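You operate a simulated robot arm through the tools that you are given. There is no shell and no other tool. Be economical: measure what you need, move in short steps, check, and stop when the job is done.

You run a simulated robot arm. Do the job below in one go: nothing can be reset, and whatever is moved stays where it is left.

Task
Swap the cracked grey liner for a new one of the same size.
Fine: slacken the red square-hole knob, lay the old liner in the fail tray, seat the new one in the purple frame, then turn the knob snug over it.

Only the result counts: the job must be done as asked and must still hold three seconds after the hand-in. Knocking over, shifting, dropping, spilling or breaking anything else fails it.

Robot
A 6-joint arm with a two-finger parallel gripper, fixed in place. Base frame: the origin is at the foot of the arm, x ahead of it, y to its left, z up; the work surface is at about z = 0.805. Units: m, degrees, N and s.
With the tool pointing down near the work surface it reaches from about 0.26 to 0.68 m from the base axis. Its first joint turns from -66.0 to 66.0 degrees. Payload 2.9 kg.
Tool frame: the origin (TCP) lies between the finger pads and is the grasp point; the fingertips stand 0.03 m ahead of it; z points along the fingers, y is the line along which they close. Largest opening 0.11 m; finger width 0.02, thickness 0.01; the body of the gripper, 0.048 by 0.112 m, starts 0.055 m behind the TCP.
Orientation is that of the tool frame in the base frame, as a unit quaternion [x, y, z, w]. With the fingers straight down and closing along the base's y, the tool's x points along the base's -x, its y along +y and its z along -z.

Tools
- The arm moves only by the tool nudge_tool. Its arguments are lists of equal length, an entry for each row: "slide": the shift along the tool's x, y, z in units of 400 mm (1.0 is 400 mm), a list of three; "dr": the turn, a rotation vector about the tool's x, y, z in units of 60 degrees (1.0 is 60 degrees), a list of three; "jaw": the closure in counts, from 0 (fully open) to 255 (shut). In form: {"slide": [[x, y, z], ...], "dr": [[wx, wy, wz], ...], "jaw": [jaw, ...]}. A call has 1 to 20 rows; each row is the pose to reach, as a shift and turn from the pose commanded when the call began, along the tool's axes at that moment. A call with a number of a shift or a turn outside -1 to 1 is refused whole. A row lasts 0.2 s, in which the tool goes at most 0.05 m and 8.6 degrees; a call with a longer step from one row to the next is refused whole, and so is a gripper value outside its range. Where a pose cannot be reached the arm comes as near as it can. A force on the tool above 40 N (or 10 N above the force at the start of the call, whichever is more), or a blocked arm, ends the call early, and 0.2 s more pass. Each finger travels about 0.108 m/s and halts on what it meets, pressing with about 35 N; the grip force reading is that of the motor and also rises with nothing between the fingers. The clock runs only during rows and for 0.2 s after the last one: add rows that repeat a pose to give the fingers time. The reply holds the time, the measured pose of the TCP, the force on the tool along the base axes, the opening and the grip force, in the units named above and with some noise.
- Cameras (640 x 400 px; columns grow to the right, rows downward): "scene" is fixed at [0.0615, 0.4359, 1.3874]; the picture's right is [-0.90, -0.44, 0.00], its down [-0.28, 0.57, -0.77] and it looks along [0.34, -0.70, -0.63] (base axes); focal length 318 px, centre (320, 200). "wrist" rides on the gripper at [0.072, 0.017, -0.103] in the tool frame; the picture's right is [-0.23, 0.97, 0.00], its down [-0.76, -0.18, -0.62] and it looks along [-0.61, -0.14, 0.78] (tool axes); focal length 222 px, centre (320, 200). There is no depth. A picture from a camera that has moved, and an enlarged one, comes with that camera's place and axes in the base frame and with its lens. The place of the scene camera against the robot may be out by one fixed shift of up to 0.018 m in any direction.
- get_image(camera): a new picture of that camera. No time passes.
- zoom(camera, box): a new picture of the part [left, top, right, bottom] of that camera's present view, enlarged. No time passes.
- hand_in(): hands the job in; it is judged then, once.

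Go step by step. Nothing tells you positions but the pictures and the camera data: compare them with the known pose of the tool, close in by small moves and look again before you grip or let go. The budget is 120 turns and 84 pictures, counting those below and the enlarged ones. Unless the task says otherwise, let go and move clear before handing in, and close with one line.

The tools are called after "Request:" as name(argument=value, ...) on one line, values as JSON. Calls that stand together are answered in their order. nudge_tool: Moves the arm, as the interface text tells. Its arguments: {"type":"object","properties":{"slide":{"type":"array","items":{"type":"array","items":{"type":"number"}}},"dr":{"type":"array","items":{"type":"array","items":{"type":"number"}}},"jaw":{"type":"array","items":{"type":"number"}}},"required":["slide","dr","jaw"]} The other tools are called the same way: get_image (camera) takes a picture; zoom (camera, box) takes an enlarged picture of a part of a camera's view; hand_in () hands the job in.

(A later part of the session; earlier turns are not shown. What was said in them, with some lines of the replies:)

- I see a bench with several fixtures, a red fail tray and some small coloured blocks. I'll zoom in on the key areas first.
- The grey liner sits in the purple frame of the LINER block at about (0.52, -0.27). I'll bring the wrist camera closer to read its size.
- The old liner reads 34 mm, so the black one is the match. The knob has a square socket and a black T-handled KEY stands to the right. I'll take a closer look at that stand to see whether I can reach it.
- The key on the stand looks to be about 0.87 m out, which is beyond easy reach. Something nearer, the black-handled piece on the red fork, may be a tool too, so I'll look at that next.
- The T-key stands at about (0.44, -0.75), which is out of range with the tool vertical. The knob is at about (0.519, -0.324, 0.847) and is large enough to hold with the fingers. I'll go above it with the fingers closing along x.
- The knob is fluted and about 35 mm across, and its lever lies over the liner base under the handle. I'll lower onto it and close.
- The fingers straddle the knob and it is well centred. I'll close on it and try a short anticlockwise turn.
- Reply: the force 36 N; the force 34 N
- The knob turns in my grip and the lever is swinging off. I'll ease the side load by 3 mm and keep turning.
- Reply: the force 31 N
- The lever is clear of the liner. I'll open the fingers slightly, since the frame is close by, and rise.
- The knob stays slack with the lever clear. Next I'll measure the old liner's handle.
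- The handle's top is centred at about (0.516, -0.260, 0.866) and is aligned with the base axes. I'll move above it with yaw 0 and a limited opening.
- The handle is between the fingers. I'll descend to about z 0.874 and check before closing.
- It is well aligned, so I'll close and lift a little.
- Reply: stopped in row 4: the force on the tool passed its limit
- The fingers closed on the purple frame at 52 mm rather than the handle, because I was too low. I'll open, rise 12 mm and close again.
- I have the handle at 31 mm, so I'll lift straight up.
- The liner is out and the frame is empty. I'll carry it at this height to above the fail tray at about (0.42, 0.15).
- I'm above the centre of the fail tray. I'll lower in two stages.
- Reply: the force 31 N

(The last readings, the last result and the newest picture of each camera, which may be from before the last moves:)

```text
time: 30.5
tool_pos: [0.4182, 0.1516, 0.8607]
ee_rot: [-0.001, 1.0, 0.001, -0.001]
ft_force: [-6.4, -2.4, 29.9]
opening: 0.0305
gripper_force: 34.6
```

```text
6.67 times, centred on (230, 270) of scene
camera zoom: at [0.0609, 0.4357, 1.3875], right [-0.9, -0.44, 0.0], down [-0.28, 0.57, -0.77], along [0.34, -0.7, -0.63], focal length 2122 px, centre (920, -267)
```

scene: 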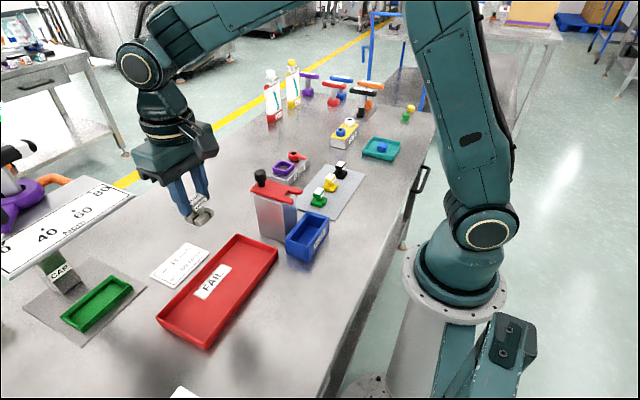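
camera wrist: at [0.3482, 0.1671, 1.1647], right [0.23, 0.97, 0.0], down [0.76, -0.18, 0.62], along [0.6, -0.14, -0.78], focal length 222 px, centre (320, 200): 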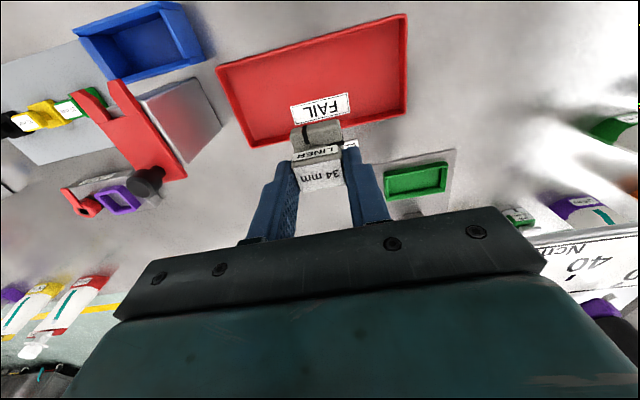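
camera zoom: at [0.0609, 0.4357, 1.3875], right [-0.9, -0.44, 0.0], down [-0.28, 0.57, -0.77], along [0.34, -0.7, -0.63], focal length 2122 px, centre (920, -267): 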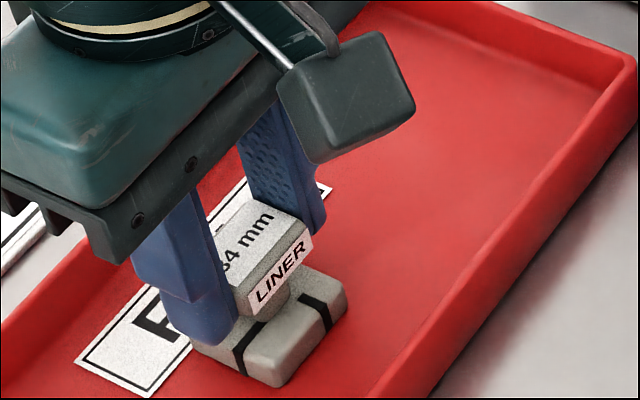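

It is on the tray floor (30 N contact). I'll release and rise.

Request:
nudge_tool(slide=[[0, 0, -0.003], [0, 0, -0.003], [0, 0, -0.003], [0, 0, -0.06], [0, 0, -0.16], [0, 0, -0.26], [0, 0, -0.36], [0, 0, -0.48], [0, 0, -0.48]], dr=[[0, 0, 0], [0, 0, 0], [0, 0, 0], [0, 0, 0], [0, 0, 0], [0, 0, 0], [0, 0, 0], [0, 0, 0], [0, 0, 0]], jaw=[230, 110, 110, 110, 110, 110, 110, 110, 110])

Request:
zoom(camera="scene", box=[140, 150, 380, 350])

```text
time: 32.5
tool_pos: [0.4194, 0.1512, 1.0501]
ee_rot: [-0.001, 1.0, 0.001, -0.002]
ft_force: [0.5, -0.2, 0.5]
opening: 0.0623
gripper_force: 0.1
```

```text
2.00 times, centred on (260, 250) of scene
camera zoom: at [0.0615, 0.4359, 1.3874], right [-0.9, -0.44, 0.0], down [-0.28, 0.57, -0.77], along [0.34, -0.7, -0.63], focal length 636 px, centre (440, 100)
```

zoom: 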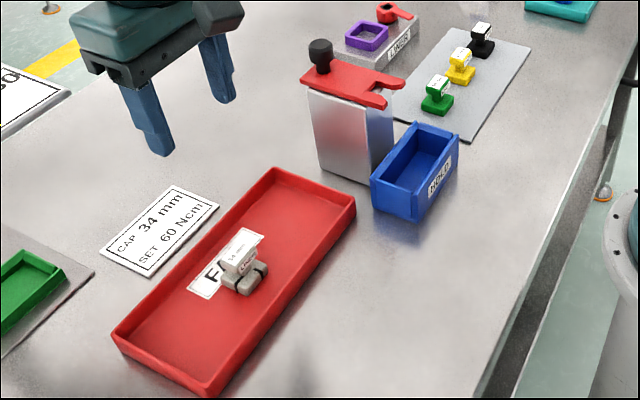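

The old liner lies in the fail tray. Now I'll go above the black 34 mm liner at about (0.362, -0.340).

Request:
nudge_tool(slide=[[0.014, -0.12, 0], [0.028, -0.24, 0], [0.042, -0.36, 0], [0.056, -0.48, 0], [0.0715, -0.6, 0]], dr=[[0, 0, 0], [0, 0, 0], [0, 0, 0], [0, 0, 0], [0, 0, 0]], jaw=[110, 110, 110, 110, 110])

Request:
nudge_tool(slide=[[0.014, -0.12, 0], [0.028, -0.24, 0], [0.042, -0.36, 0], [0.056, -0.48, 0.05], [0.0715, -0.6, 0.1], [0.0715, -0.627, 0.2], [0.0715, -0.627, 0.25], [0.0715, -0.627, 0.25]], dr=[[0, 0, 0], [0, 0, 0], [0, 0, 0], [0, 0, 0], [0, 0, 0], [0, 0, 0], [0, 0, 0], [0, 0, 0]], jaw=[110, 110, 110, 110, 110, 110, 110, 110])

Request:
get_image(camera="wrist")

```text
time: 33.7
tool_pos: [0.3883, -0.09, 1.0498]
ee_rot: [-0.001, 1.0, 0.002, -0.001]
ft_force: [-0.2, 0.5, -0.5]
opening: 0.0629
gripper_force: 0.1
```

```text
refused: row 4 steps farther than a row can; nothing moved
```

```text
39 pictures are left
camera wrist: at [0.3168, -0.0745, 1.1531], right [0.22, 0.97, 0.0], down [0.76, -0.18, 0.62], along [0.6, -0.14, -0.78], focal length 222 px, centre (320, 200)
```

wrist: 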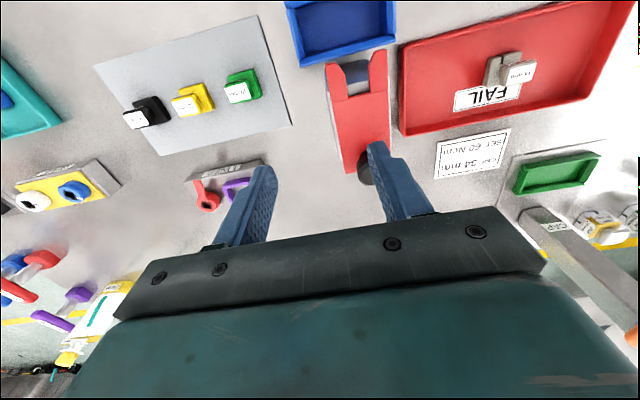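

Request:
nudge_tool(slide=[[0.013, -0.12, 0], [0.026, -0.24, 0], [0.04, -0.36, 0], [0.053, -0.47, 0.03], [0.066, -0.57, 0.07], [0.066, -0.622, 0.15], [0.066, -0.622, 0.25], [0.066, -0.622, 0.25]], dr=[[0, 0, 0], [0, 0, 0], [0, 0, 0], [0, 0, 0], [0, 0, 0], [0, 0, 0], [0, 0, 0], [0, 0, 0]], jaw=[110, 110, 110, 110, 110, 110, 110, 110])

Request:
zoom(camera="wrist", box=[180, 40, 460, 240])

Request:
zoom(camera="scene", box=[290, 125, 386, 205])

```text
time: 35.5
tool_pos: [0.3634, -0.3385, 0.9513]
ee_rot: [-0.001, 1.0, 0.001, -0.002]
ft_force: [0.2, -1.0, -0.1]
opening: 0.0627
gripper_force: 0.1
```

```text
2.00 times, centred on (320, 140) of wrist
camera zoom: at [0.292, -0.3212, 1.054], right [0.23, 0.97, 0.0], down [0.76, -0.18, 0.62], along [0.6, -0.14, -0.78], focal length 444 px, centre (320, 320)
```

zoom: 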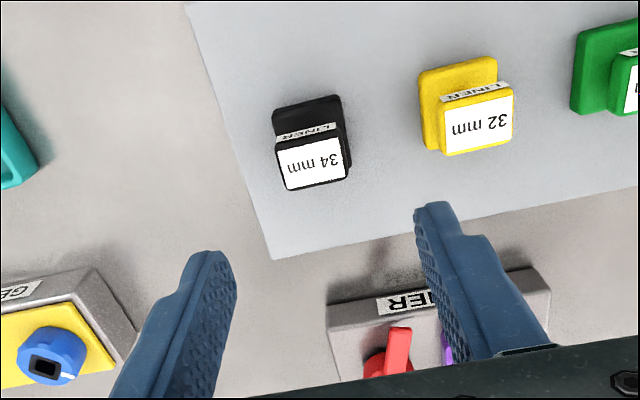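

```text
5.00 times, centred on (338, 165) of scene
camera zoom: at [0.0615, 0.4359, 1.3874], right [-0.9, -0.44, 0.0], down [-0.28, 0.57, -0.77], along [0.34, -0.7, -0.63], focal length 1591 px, centre (230, 375)
```

zoom: 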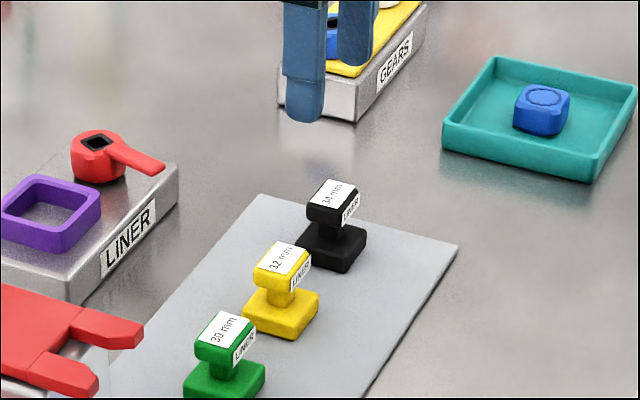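

Request:
zoom(camera="wrist", box=[285, 75, 365, 145])

```text
5.71 times, centred on (325, 110) of wrist
camera zoom: at [0.292, -0.3212, 1.054], right [0.23, 0.97, 0.0], down [0.76, -0.18, 0.62], along [0.6, -0.14, -0.78], focal length 1269 px, centre (291, 714)
```

zoom: 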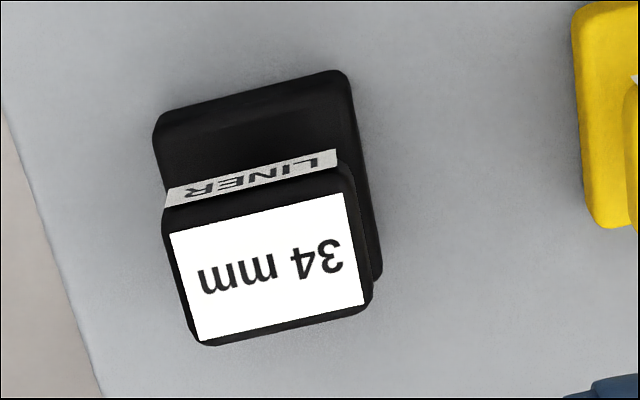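

The black liner is square to the axes at about (0.3615, -0.341). I'll descend to the same relative grip height and close.

Request:
nudge_tool(slide=[[0.005, -0.006, 0.08], [0.005, -0.006, 0.16], [0.005, -0.006, 0.2], [0.005, -0.006, 0.228], [0.005, -0.006, 0.228]], dr=[[0, 0, 0], [0, 0, 0], [0, 0, 0], [0, 0, 0], [0, 0, 0]], jaw=[110, 110, 110, 110, 110])

Request:
zoom(camera="wrist", box=[200, 80, 440, 260])

Request:
zoom(camera="scene", box=[300, 125, 380, 205])

```text
time: 36.7
tool_pos: [0.3619, -0.3391, 0.8596]
ee_rot: [0.0, 1.0, 0.001, -0.002]
ft_force: [0.0, 0.0, -0.3]
opening: 0.0625
gripper_force: 0.1
```

```text
2.22 times, centred on (320, 170) of wrist
camera zoom: at [0.2898, -0.3222, 0.9623], right [0.23, 0.97, 0.0], down [0.76, -0.18, 0.62], along [0.6, -0.14, -0.78], focal length 494 px, centre (320, 267)
```

zoom: 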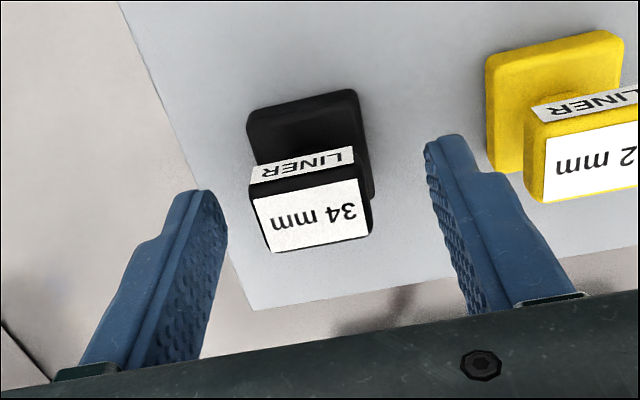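

```text
5.00 times, centred on (340, 165) of scene
camera zoom: at [0.0615, 0.4359, 1.3874], right [-0.9, -0.44, 0.0], down [-0.28, 0.57, -0.77], along [0.34, -0.7, -0.63], focal length 1591 px, centre (220, 375)
```

zoom: 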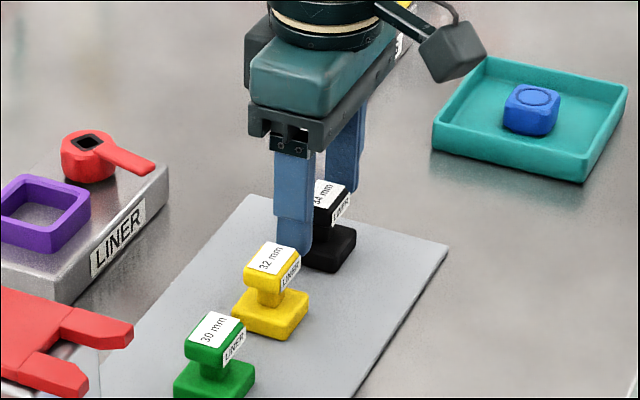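

The view matches the earlier grip. I'll trim y by 2 mm, close and lift.

Request:
nudge_tool(slide=[[0, -0.005, 0], [0, -0.005, 0], [0, -0.005, 0], [0, -0.005, 0], [0, -0.005, 0]], dr=[[0, 0, 0], [0, 0, 0], [0, 0, 0], [0, 0, 0], [0, 0, 0]], jaw=[110, 180, 230, 230, 230])

Request:
nudge_tool(slide=[[0, 0, -0.02], [0, 0, -0.08], [0, 0, -0.16], [0, 0, -0.24], [0, 0, -0.3], [0, 0, -0.3]], dr=[[0, 0, 0], [0, 0, 0], [0, 0, 0], [0, 0, 0], [0, 0, 0], [0, 0, 0]], jaw=[230, 230, 230, 230, 230, 230])

Request:
zoom(camera="wrist", box=[200, 60, 440, 260])

```text
time: 37.9
tool_pos: [0.362, -0.3405, 0.8584]
ee_rot: [-0.001, 1.0, 0.0, -0.001]
ft_force: [0.5, 0.9, 0.1]
opening: 0.0305
gripper_force: 35.0
```

```text
time: 39.3
tool_pos: [0.3617, -0.3413, 0.9783]
ee_rot: [0.0, 1.0, 0.001, -0.001]
ft_force: [-0.1, 0.1, -0.8]
opening: 0.0308
gripper_force: 35.2
```

```text
2.00 times, centred on (320, 160) of wrist
camera zoom: at [0.29, -0.3256, 1.0811], right [0.23, 0.97, 0.0], down [0.76, -0.18, 0.62], along [0.6, -0.14, -0.78], focal length 444 px, centre (320, 280)
```

zoom: 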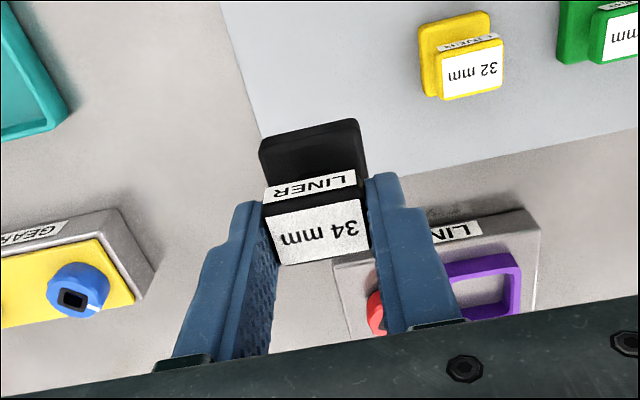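

The grip matches the old liner's almost exactly. I'll carry it to above the purple frame.

Request:
nudge_tool(slide=[[-0.077, 0.04, 0], [-0.155, 0.08, 0], [-0.232, 0.12, 0], [-0.31, 0.16, 0], [-0.387, 0.2, 0.04], [-0.387, 0.2, 0.12], [-0.387, 0.2, 0.12]], dr=[[0, 0, 0], [0, 0, 0], [0, 0, 0], [0, 0, 0], [0, 0, 0], [0, 0, 0], [0, 0, 0]], jaw=[230, 230, 230, 230, 230, 230, 230])

Request:
zoom(camera="wrist", box=[200, 60, 440, 260])

Request:
zoom(camera="scene", box=[260, 125, 340, 185])

```text
time: 40.9
tool_pos: [0.5182, -0.2602, 0.9307]
ee_rot: [0.0, 1.0, 0.001, -0.003]
ft_force: [0.2, 0.6, -0.6]
opening: 0.0304
gripper_force: 35.0
```

```text
2.00 times, centred on (320, 160) of wrist
camera zoom: at [0.4461, -0.2445, 1.0337], right [0.23, 0.97, 0.0], down [0.76, -0.18, 0.62], along [0.6, -0.14, -0.78], focal length 444 px, centre (320, 280)
```

zoom: 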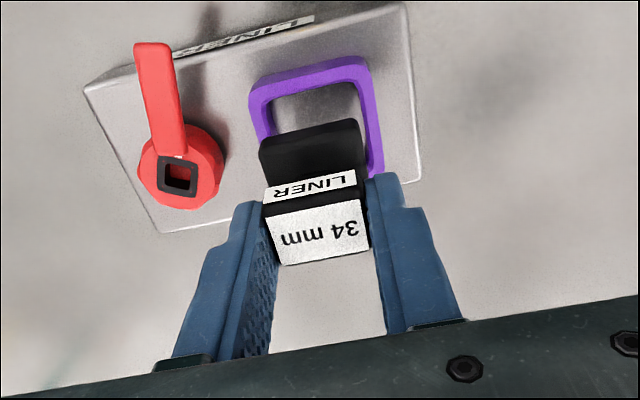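

```text
6.67 times, centred on (300, 155) of scene
camera zoom: at [0.0615, 0.4359, 1.3874], right [-0.9, -0.44, 0.0], down [-0.28, 0.57, -0.77], along [0.34, -0.7, -0.63], focal length 2122 px, centre (453, 500)
```

zoom: 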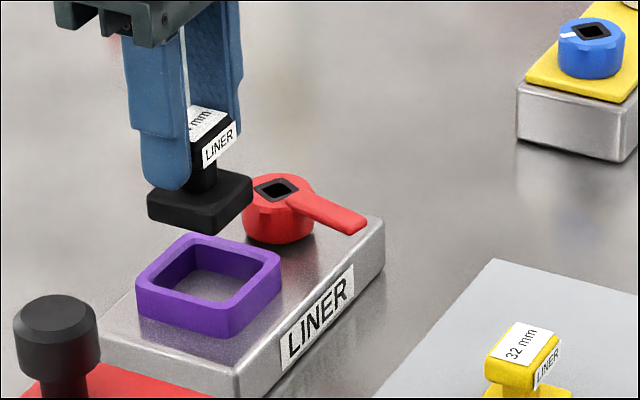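

Request:
nudge_tool(slide=[[0.003, -0.001, 0.04], [0.003, -0.001, 0.07], [0.003, -0.001, 0.07]], dr=[[0, 0, 0], [0, 0, 0], [0, 0, 0]], jaw=[230, 230, 230])

Request:
zoom(camera="wrist", box=[240, 60, 400, 180])

Request:
zoom(camera="scene", box=[264, 140, 328, 188])

```text
time: 41.7
tool_pos: [0.5151, -0.2608, 0.9031]
ee_rot: [-0.001, 1.0, 0.001, -0.002]
ft_force: [-0.4, 0.4, -0.8]
opening: 0.0305
gripper_force: 35.0
```

```text
3.33 times, centred on (320, 120) of wrist
camera zoom: at [0.443, -0.2451, 1.0065], right [0.23, 0.97, 0.0], down [0.76, -0.18, 0.62], along [0.6, -0.14, -0.78], focal length 740 px, centre (320, 467)
```

zoom: 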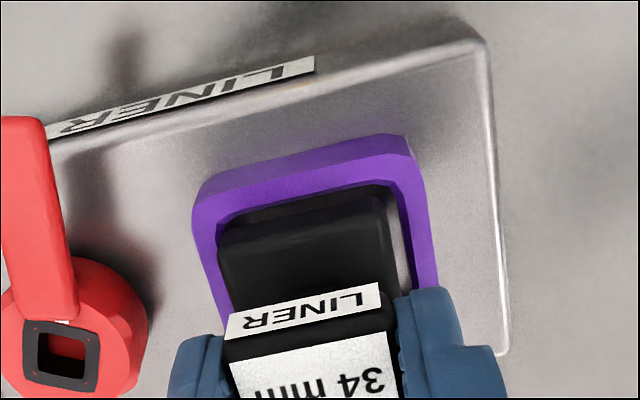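

```text
8.33 times, centred on (296, 164) of scene
camera zoom: at [0.0615, 0.4359, 1.3874], right [-0.9, -0.44, 0.0], down [-0.28, 0.57, -0.77], along [0.34, -0.7, -0.63], focal length 2652 px, centre (520, 500)
```

zoom: 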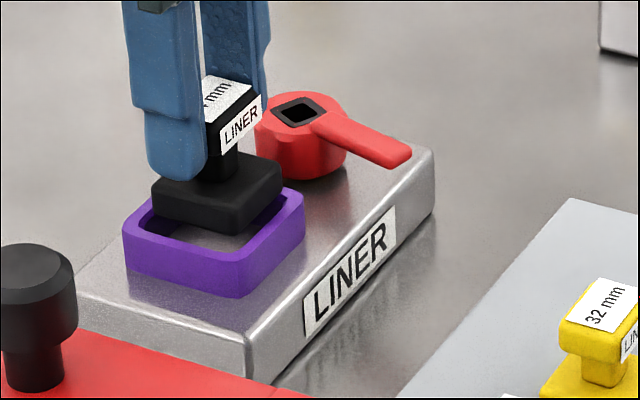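

The liner is about 1.5 mm too far to -y in the frame, so I'll trim that and lower gently.

Request:
nudge_tool(slide=[[0, 0.004, 0], [0, 0.004, 0.008], [0, 0.004, 0.016], [0, 0.004, 0.022], [0, 0.004, 0.022]], dr=[[0, 0, 0], [0, 0, 0], [0, 0, 0], [0, 0, 0], [0, 0, 0]], jaw=[230, 230, 230, 230, 230])

Request:
zoom(camera="wrist", box=[240, 60, 400, 180])

Request:
zoom(camera="scene", box=[264, 140, 328, 188])

```text
time: 42.9
tool_pos: [0.5155, -0.2588, 0.8929]
ee_rot: [-0.001, 1.0, 0.001, -0.002]
ft_force: [1.2, -0.5, 0.0]
opening: 0.0308
gripper_force: 34.9
```

```text
3.33 times, centred on (320, 120) of wrist
camera zoom: at [0.4437, -0.2431, 0.997], right [0.23, 0.97, 0.0], down [0.76, -0.18, 0.62], along [0.6, -0.14, -0.78], focal length 740 px, centre (320, 467)
```

zoom: 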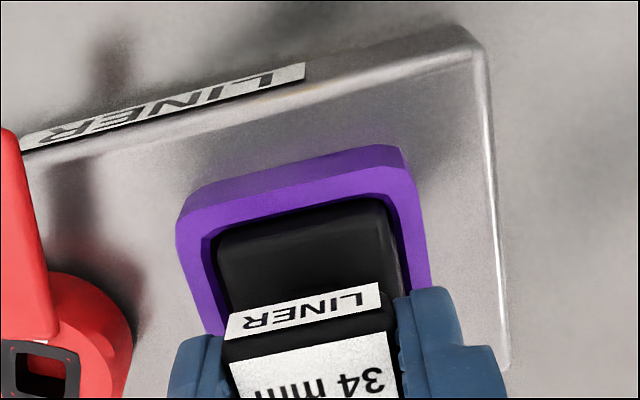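

```text
8.33 times, centred on (296, 164) of scene
camera zoom: at [0.0615, 0.4359, 1.3874], right [-0.9, -0.44, 0.0], down [-0.28, 0.57, -0.77], along [0.34, -0.7, -0.63], focal length 2652 px, centre (520, 500)
```

zoom: 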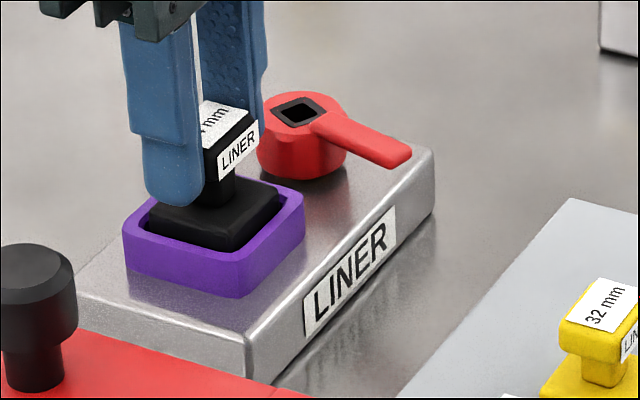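

It is entering the frame cleanly with no force, so I'll keep lowering to contact.

Request:
nudge_tool(slide=[[0, 0, 0.005], [0, 0, 0.01], [0, 0, 0.015], [0, 0, 0.015]], dr=[[0, 0, 0], [0, 0, 0], [0, 0, 0], [0, 0, 0]], jaw=[230, 230, 230, 230])

Request:
nudge_tool(slide=[[0, 0, 0.004], [0, 0, 0.006], [0, 0, 0.006]], dr=[[0, 0, 0], [0, 0, 0], [0, 0, 0]], jaw=[230, 230, 230])

Request:
zoom(camera="scene", box=[264, 140, 328, 188])

```text
time: 43.9
tool_pos: [0.5153, -0.2587, 0.8885]
ee_rot: [0.0, 1.0, 0.002, -0.002]
ft_force: [0.1, -0.4, 0.2]
opening: 0.0304
gripper_force: 35.0
```

```text
time: 44.7
tool_pos: [0.5159, -0.26, 0.8857]
ee_rot: [-0.001, 1.0, 0.0, -0.002]
ft_force: [0.1, -0.9, -0.1]
opening: 0.0309
gripper_force: 34.9
```

```text
8.33 times, centred on (296, 164) of scene
camera zoom: at [0.0615, 0.4359, 1.3874], right [-0.9, -0.44, 0.0], down [-0.28, 0.57, -0.77], along [0.34, -0.7, -0.63], focal length 2652 px, centre (520, 500)
```

zoom: 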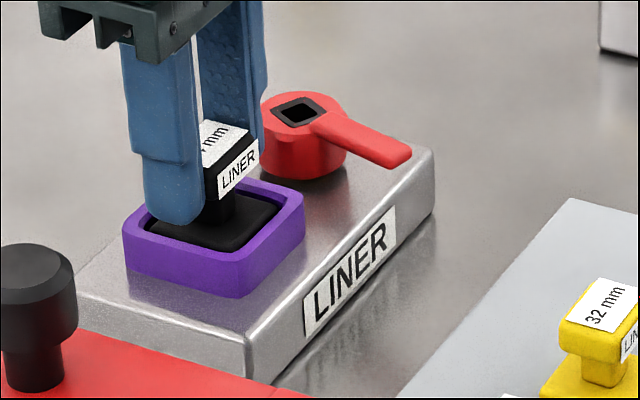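

Request:
nudge_tool(slide=[[0, 0, 0.003], [0, 0, 0.006], [0, 0, 0.006]], dr=[[0, 0, 0], [0, 0, 0], [0, 0, 0]], jaw=[230, 230, 230])

```text
time: 45.5
tool_pos: [0.5152, -0.259, 0.8852]
ee_rot: [-0.001, 1.0, 0.0, -0.001]
ft_force: [-1.1, 1.7, 8.6]
opening: 0.0304
gripper_force: 35.3
```

It has contact at z 0.885, the same seating height as the old one. I'll release and rise clear.

Request:
nudge_tool(slide=[[0, 0, 0], [0, 0, 0], [0, 0, 0], [0, 0, -0.04], [0, 0, -0.12], [0, 0, -0.22], [0, 0, -0.3], [0, 0, -0.3]], dr=[[0, 0, 0], [0, 0, 0], [0, 0, 0], [0, 0, 0], [0, 0, 0], [0, 0, 0], [0, 0, 0], [0, 0, 0]], jaw=[140, 140, 140, 140, 140, 140, 140, 140])

Request:
zoom(camera="wrist", box=[200, 20, 440, 200])

Request:
zoom(camera="scene", box=[264, 140, 328, 188])

```text
time: 47.3
tool_pos: [0.5137, -0.2583, 1.002]
ee_rot: [-0.001, 1.0, 0.001, -0.003]
ft_force: [0.6, 0.2, 0.2]
opening: 0.0498
gripper_force: 0.0
```

```text
2.22 times, centred on (320, 110) of wrist
camera zoom: at [0.4424, -0.243, 1.1056], right [0.23, 0.97, 0.0], down [0.76, -0.18, 0.62], along [0.6, -0.14, -0.78], focal length 494 px, centre (320, 400)
```

zoom: 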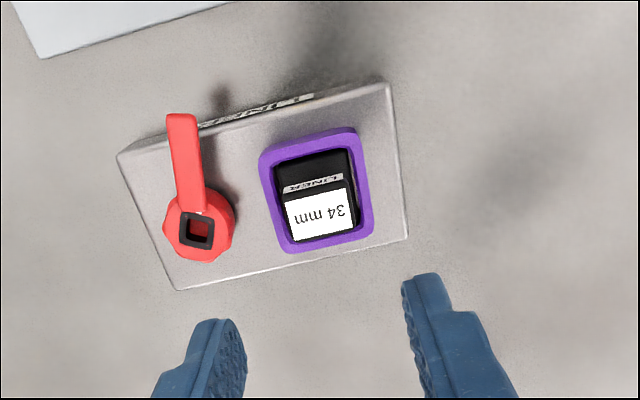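

```text
8.33 times, centred on (296, 164) of scene
camera zoom: at [0.0615, 0.4359, 1.3874], right [-0.9, -0.44, 0.0], down [-0.28, 0.57, -0.77], along [0.34, -0.7, -0.63], focal length 2652 px, centre (520, 500)
```

zoom: 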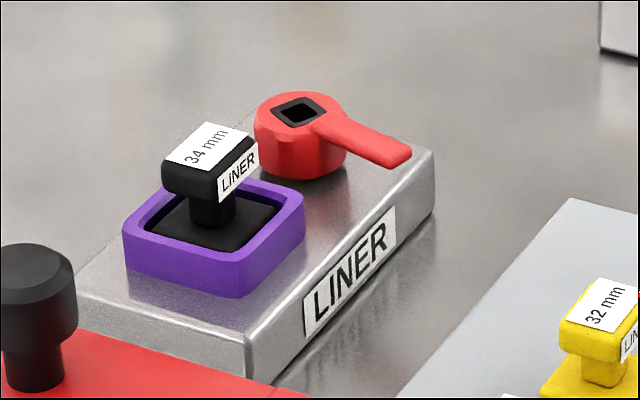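

The new liner is seated. I'll go back over the knob with the yaw I released it at.

Request:
nudge_tool(slide=[[-0.0035, -0.08, 0], [-0.007, -0.164, 0], [-0.007, -0.164, 0.1], [-0.007, -0.164, 0.2], [-0.007, -0.164, 0.2]], dr=[[0, 0, 0.125], [0, 0, 0.25], [0, 0, 0.25], [0, 0, 0.25], [0, 0, 0.25]], jaw=[140, 140, 140, 140, 140])

Request:
get_image(camera="wrist")

```text
time: 48.5
tool_pos: [0.5206, -0.3239, 0.9243]
ee_rot: [0.129, 0.992, 0.0, -0.001]
ft_force: [0.3, 0.3, -0.4]
opening: 0.0495
gripper_force: 0.1
```

```text
23 pictures are left
camera wrist: at [0.4559, -0.2915, 1.0274], right [0.47, 0.88, 0.0], down [0.69, -0.37, 0.62], along [0.55, -0.29, -0.78], focal length 222 px, centre (320, 200)
```

wrist: 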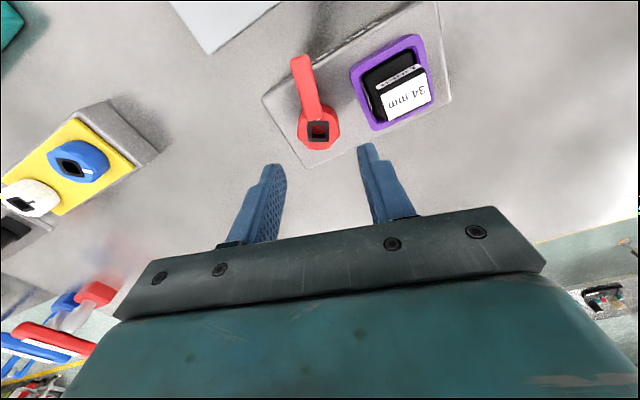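

Request:
nudge_tool(slide=[[0.004, -0.003, 0.08], [0.004, -0.003, 0.154], [0.004, -0.003, 0.154], [0.004, -0.003, 0.154], [0.004, -0.003, 0.154]], dr=[[0, 0, 0], [0, 0, 0], [0, 0, 0], [0, 0, 0], [0, 0, 0]], jaw=[140, 140, 140, 220, 220])

Request:
zoom(camera="wrist", box=[200, 60, 440, 260])

```text
time: 49.7
tool_pos: [0.5179, -0.3252, 0.8611]
ee_rot: [0.13, 0.991, 0.001, -0.001]
ft_force: [-0.7, 2.9, -2.9]
opening: 0.0344
gripper_force: 45.1
```

```text
2.00 times, centred on (320, 160) of wrist
camera zoom: at [0.4525, -0.2906, 0.9649], right [0.47, 0.88, 0.0], down [0.69, -0.37, 0.62], along [0.55, -0.29, -0.78], focal length 444 px, centre (320, 280)
```

zoom: 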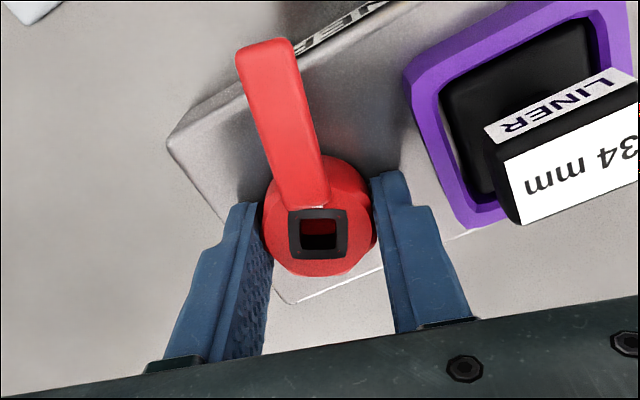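

I have a low-force grip on the knob. I'll turn it clockwise 60° first.

Request:
nudge_tool(slide=[[0, 0, 0], [0, 0, 0], [0, 0, 0], [0, 0, 0], [0, 0, 0], [0, 0, 0], [0, 0, 0], [0, 0, 0], [0, 0, 0], [0, 0, 0], [0, 0, 0]], dr=[[0, 0, 0.1], [0, 0, 0.2], [0, 0, 0.3], [0, 0, 0.4], [0, 0, 0.5], [0, 0, 0.6], [0, 0, 0.7], [0, 0, 0.8], [0, 0, 0.9], [0, 0, 1.0], [0, 0, 1.0]], jaw=[220, 220, 220, 220, 220, 220, 220, 220, 220, 220, 220])

Request:
get_image(camera="wrist")

```text
time: 52.1
tool_pos: [0.5154, -0.3255, 0.8613]
ee_rot: [0.609, 0.793, -0.002, -0.002]
ft_force: [-16.4, 8.0, 13.3]
opening: 0.0344
gripper_force: 45.5
```

```text
21 pictures are left
camera wrist: at [0.5143, -0.253, 0.9647], right [1.0, 0.03, -0.01], down [0.03, -0.78, 0.62], along [0.02, -0.62, -0.78], focal length 222 px, centre (320, 200)
```

wrist: 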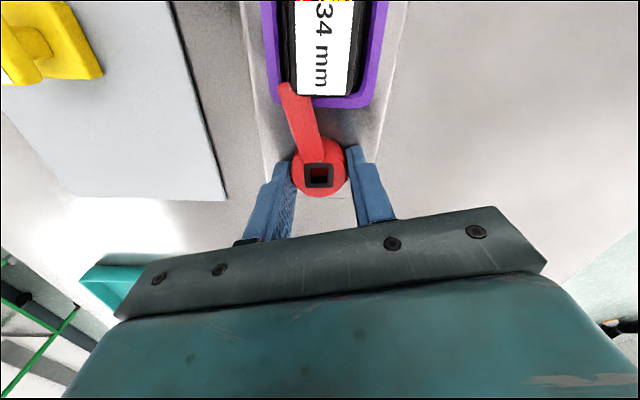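

The lever follows. I'll turn the remaining 15° in small rows and watch the forces.

Request:
nudge_tool(slide=[[0, 0, 0], [0, 0, 0], [0, 0, 0], [0, 0, 0], [0, 0, 0], [0, 0, 0]], dr=[[0, 0, 0.05], [0, 0, 0.1], [0, 0, 0.15], [0, 0, 0.2], [0, 0, 0.25], [0, 0, 0.25]], jaw=[220, 220, 220, 220, 220, 220])

Request:
zoom(camera="wrist", box=[200, 0, 440, 240])

```text
time: 53.5
tool_pos: [0.5152, -0.3266, 0.8623]
ee_rot: [0.709, 0.706, 0.0, -0.002]
ft_force: [-16.5, -5.2, 6.2]
opening: 0.0344
gripper_force: 44.6
```

```text
1.67 times, centred on (320, 120) of wrist
camera zoom: at [0.5329, -0.255, 0.9646], right [0.97, -0.23, 0.0], down [-0.18, -0.76, 0.62], along [-0.15, -0.61, -0.78], focal length 370 px, centre (320, 333)
```

zoom: 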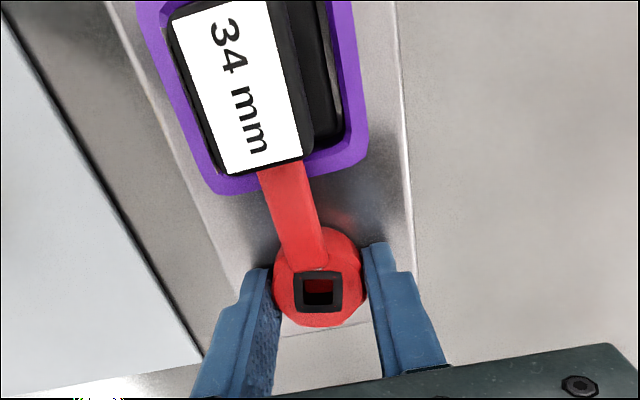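

The lever is back over the liner at its original angle. I'll test 6° more to feel whether it's against the stop.

Request:
nudge_tool(slide=[[0, 0, 0], [0, 0, 0], [0, 0, 0], [0, 0, 0]], dr=[[0, 0, 0.03], [0, 0, 0.06], [0, 0, 0.1], [0, 0, 0.1]], jaw=[220, 220, 220, 220])

Request:
zoom(camera="wrist", box=[200, 0, 440, 240])

```text
time: 54.5
tool_pos: [0.5145, -0.3264, 0.8616]
ee_rot: [0.744, 0.668, -0.001, -0.002]
ft_force: [-24.4, -7.4, 8.0]
opening: 0.0343
gripper_force: 45.0
```

```text
1.67 times, centred on (320, 120) of wrist
camera zoom: at [0.5402, -0.2573, 0.9646], right [0.94, -0.33, -0.01], down [-0.25, -0.74, 0.62], along [-0.21, -0.59, -0.78], focal length 370 px, centre (320, 333)
```

zoom: 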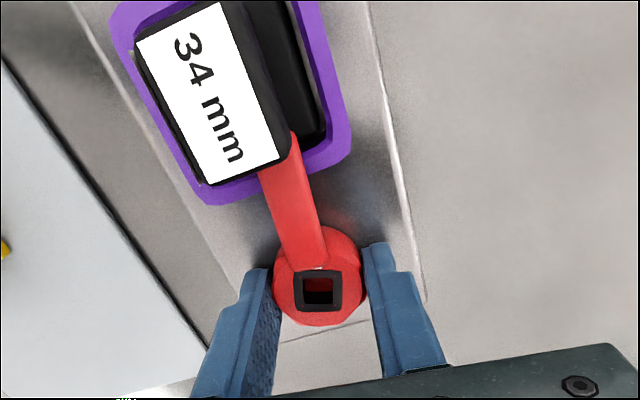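

No stop yet: the lever went along and is now about 6° past straight. I'll ease the side load and try a little farther to find where it tightens.

Request:
nudge_tool(slide=[[0, -0.004, 0], [0, -0.004, 0], [0, -0.004, 0], [0, -0.004, 0], [0, -0.004, 0]], dr=[[0, 0, 0.03], [0, 0, 0.06], [0, 0, 0.1], [0, 0, 0.13], [0, 0, 0.13]], jaw=[220, 220, 220, 220, 220])

Request:
zoom(camera="wrist", box=[200, 0, 440, 240])

Request:
zoom(camera="scene", box=[264, 130, 328, 188])

```text
time: 55.7
tool_pos: [0.5143, -0.3263, 0.8615]
ee_rot: [0.787, 0.617, -0.001, 0.0]
ft_force: [-11.4, -12.9, -0.9]
opening: 0.0344
gripper_force: 45.5
```

```text
1.67 times, centred on (320, 120) of wrist
camera zoom: at [0.5487, -0.2609, 0.9645], right [0.89, -0.45, 0.0], down [-0.35, -0.7, 0.62], along [-0.28, -0.55, -0.78], focal length 370 px, centre (320, 333)
```

zoom: 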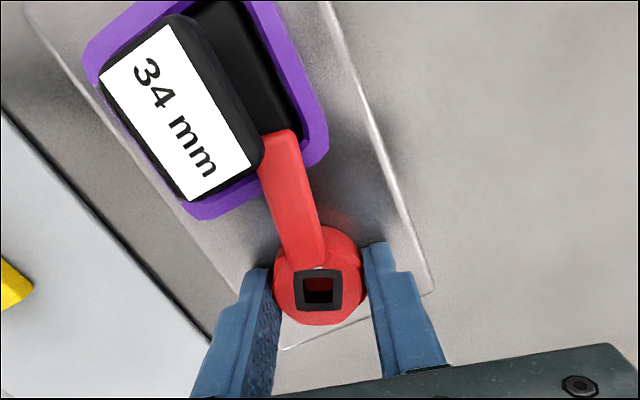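

```text
6.90 times, centred on (296, 159) of scene
camera zoom: at [0.0612, 0.4356, 1.3875], right [-0.9, -0.44, 0.0], down [-0.28, 0.57, -0.77], along [0.34, -0.7, -0.63], focal length 2195 px, centre (486, 483)
```

zoom: 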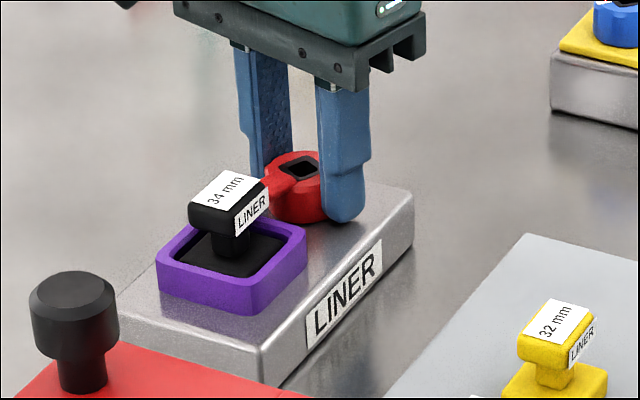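

There is no hard stop. I'll open slightly here to see whether the lever springs back or stays put.

Request:
nudge_tool(slide=[[0, 0, 0], [0, 0, 0], [0, 0, 0]], dr=[[0, 0, 0], [0, 0, 0], [0, 0, 0]], jaw=[145, 145, 145])

Request:
zoom(camera="wrist", box=[200, 0, 440, 240])

```text
time: 56.5
tool_pos: [0.5141, -0.3262, 0.8607]
ee_rot: [0.787, 0.617, 0.0, -0.002]
ft_force: [0.8, 0.2, 0.1]
opening: 0.0474
gripper_force: 0.0
```

```text
1.67 times, centred on (320, 120) of wrist
camera zoom: at [0.549, -0.26, 0.9645], right [0.89, -0.45, 0.0], down [-0.35, -0.7, 0.62], along [-0.28, -0.55, -0.78], focal length 370 px, centre (320, 333)
```

zoom: 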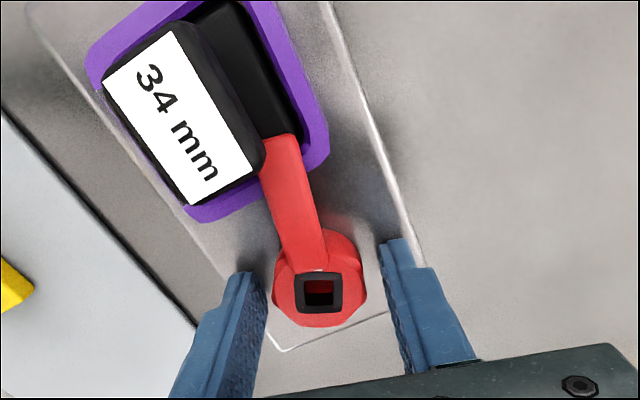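

It stays where it's left, so it is a plain friction hinge. I'll regrip and bring the lever back to its original clamped position, just past straight over the liner.

Request:
nudge_tool(slide=[[0, 0, 0], [0, 0, 0], [0, 0, 0], [0, 0, 0], [0, 0, 0], [0, 0, 0], [0, 0, 0]], dr=[[0, 0, 0], [0, 0, 0], [0, 0, -0.05], [0, 0, -0.1], [0, 0, -0.15], [0, 0, -0.2], [0, 0, -0.2]], jaw=[220, 220, 220, 220, 220, 220, 220])

Request:
nudge_tool(slide=[[0, 0, 0], [0, 0, 0], [0, 0, -0.05], [0, 0, -0.15], [0, 0, -0.25], [0, 0, -0.35], [0, 0, -0.35]], dr=[[0, 0, 0], [0, 0, 0], [0, 0, 0], [0, 0, 0], [0, 0, 0], [0, 0, 0], [0, 0, 0]], jaw=[145, 145, 145, 145, 145, 145, 145])

Request:
zoom(camera="wrist", box=[240, 0, 400, 140])

Request:
zoom(camera="scene", box=[270, 135, 334, 185])

```text
time: 58.1
tool_pos: [0.5143, -0.3261, 0.8632]
ee_rot: [0.717, 0.697, -0.001, -0.002]
ft_force: [-0.1, 6.8, 2.6]
opening: 0.0346
gripper_force: 45.3
```

```text
time: 59.7
tool_pos: [0.5159, -0.3252, 1.0002]
ee_rot: [0.717, 0.697, -0.001, -0.002]
ft_force: [-0.4, 0.1, 1.0]
opening: 0.0473
gripper_force: 0.1
```

```text
2.86 times, centred on (320, 70) of wrist
camera zoom: at [0.5349, -0.2545, 1.1032], right [0.97, -0.26, 0.0], down [-0.2, -0.76, 0.62], along [-0.16, -0.6, -0.78], focal length 635 px, centre (320, 571)
```

zoom: 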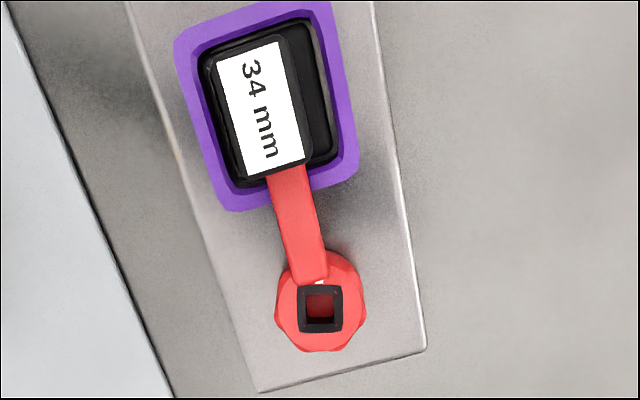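

```text
8.00 times, centred on (302, 160) of scene
camera zoom: at [0.0615, 0.4359, 1.3874], right [-0.9, -0.44, 0.0], down [-0.28, 0.57, -0.77], along [0.34, -0.7, -0.63], focal length 2546 px, centre (464, 520)
```

zoom: 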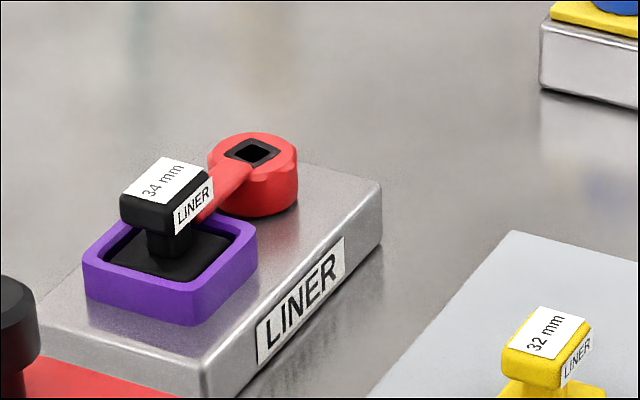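

The clamp now looks the same as the original picture, with the black liner in place. I'll take one full check before handing in.

Request:
get_image(camera="scene")

```text
13 pictures are left
```

scene: 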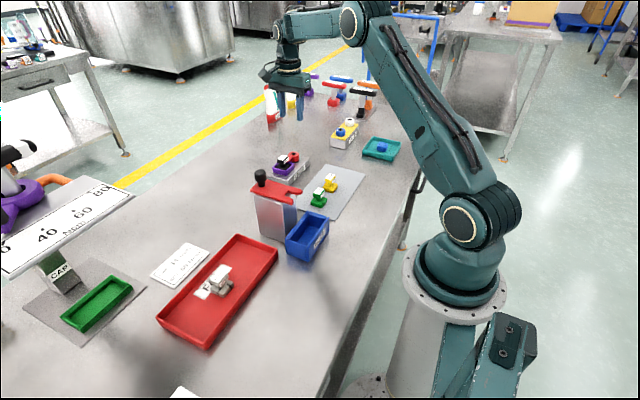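

The old liner is in the fail tray, the new one is seated and clamped, nothing else has moved, and the gripper is clear. I'm handing in.

Request:
hand_in()

```text
The job is handed in.
```

I swapped the cracked 34 mm liner for the black 34 mm one. The old liner is in the fail tray, and the new one is seated in the purple frame with the red knob's lever turned back over it. The knob had no hard stop, so I set "snug" by matching the lever's original angle to within about 2°; I did not measure a torque.
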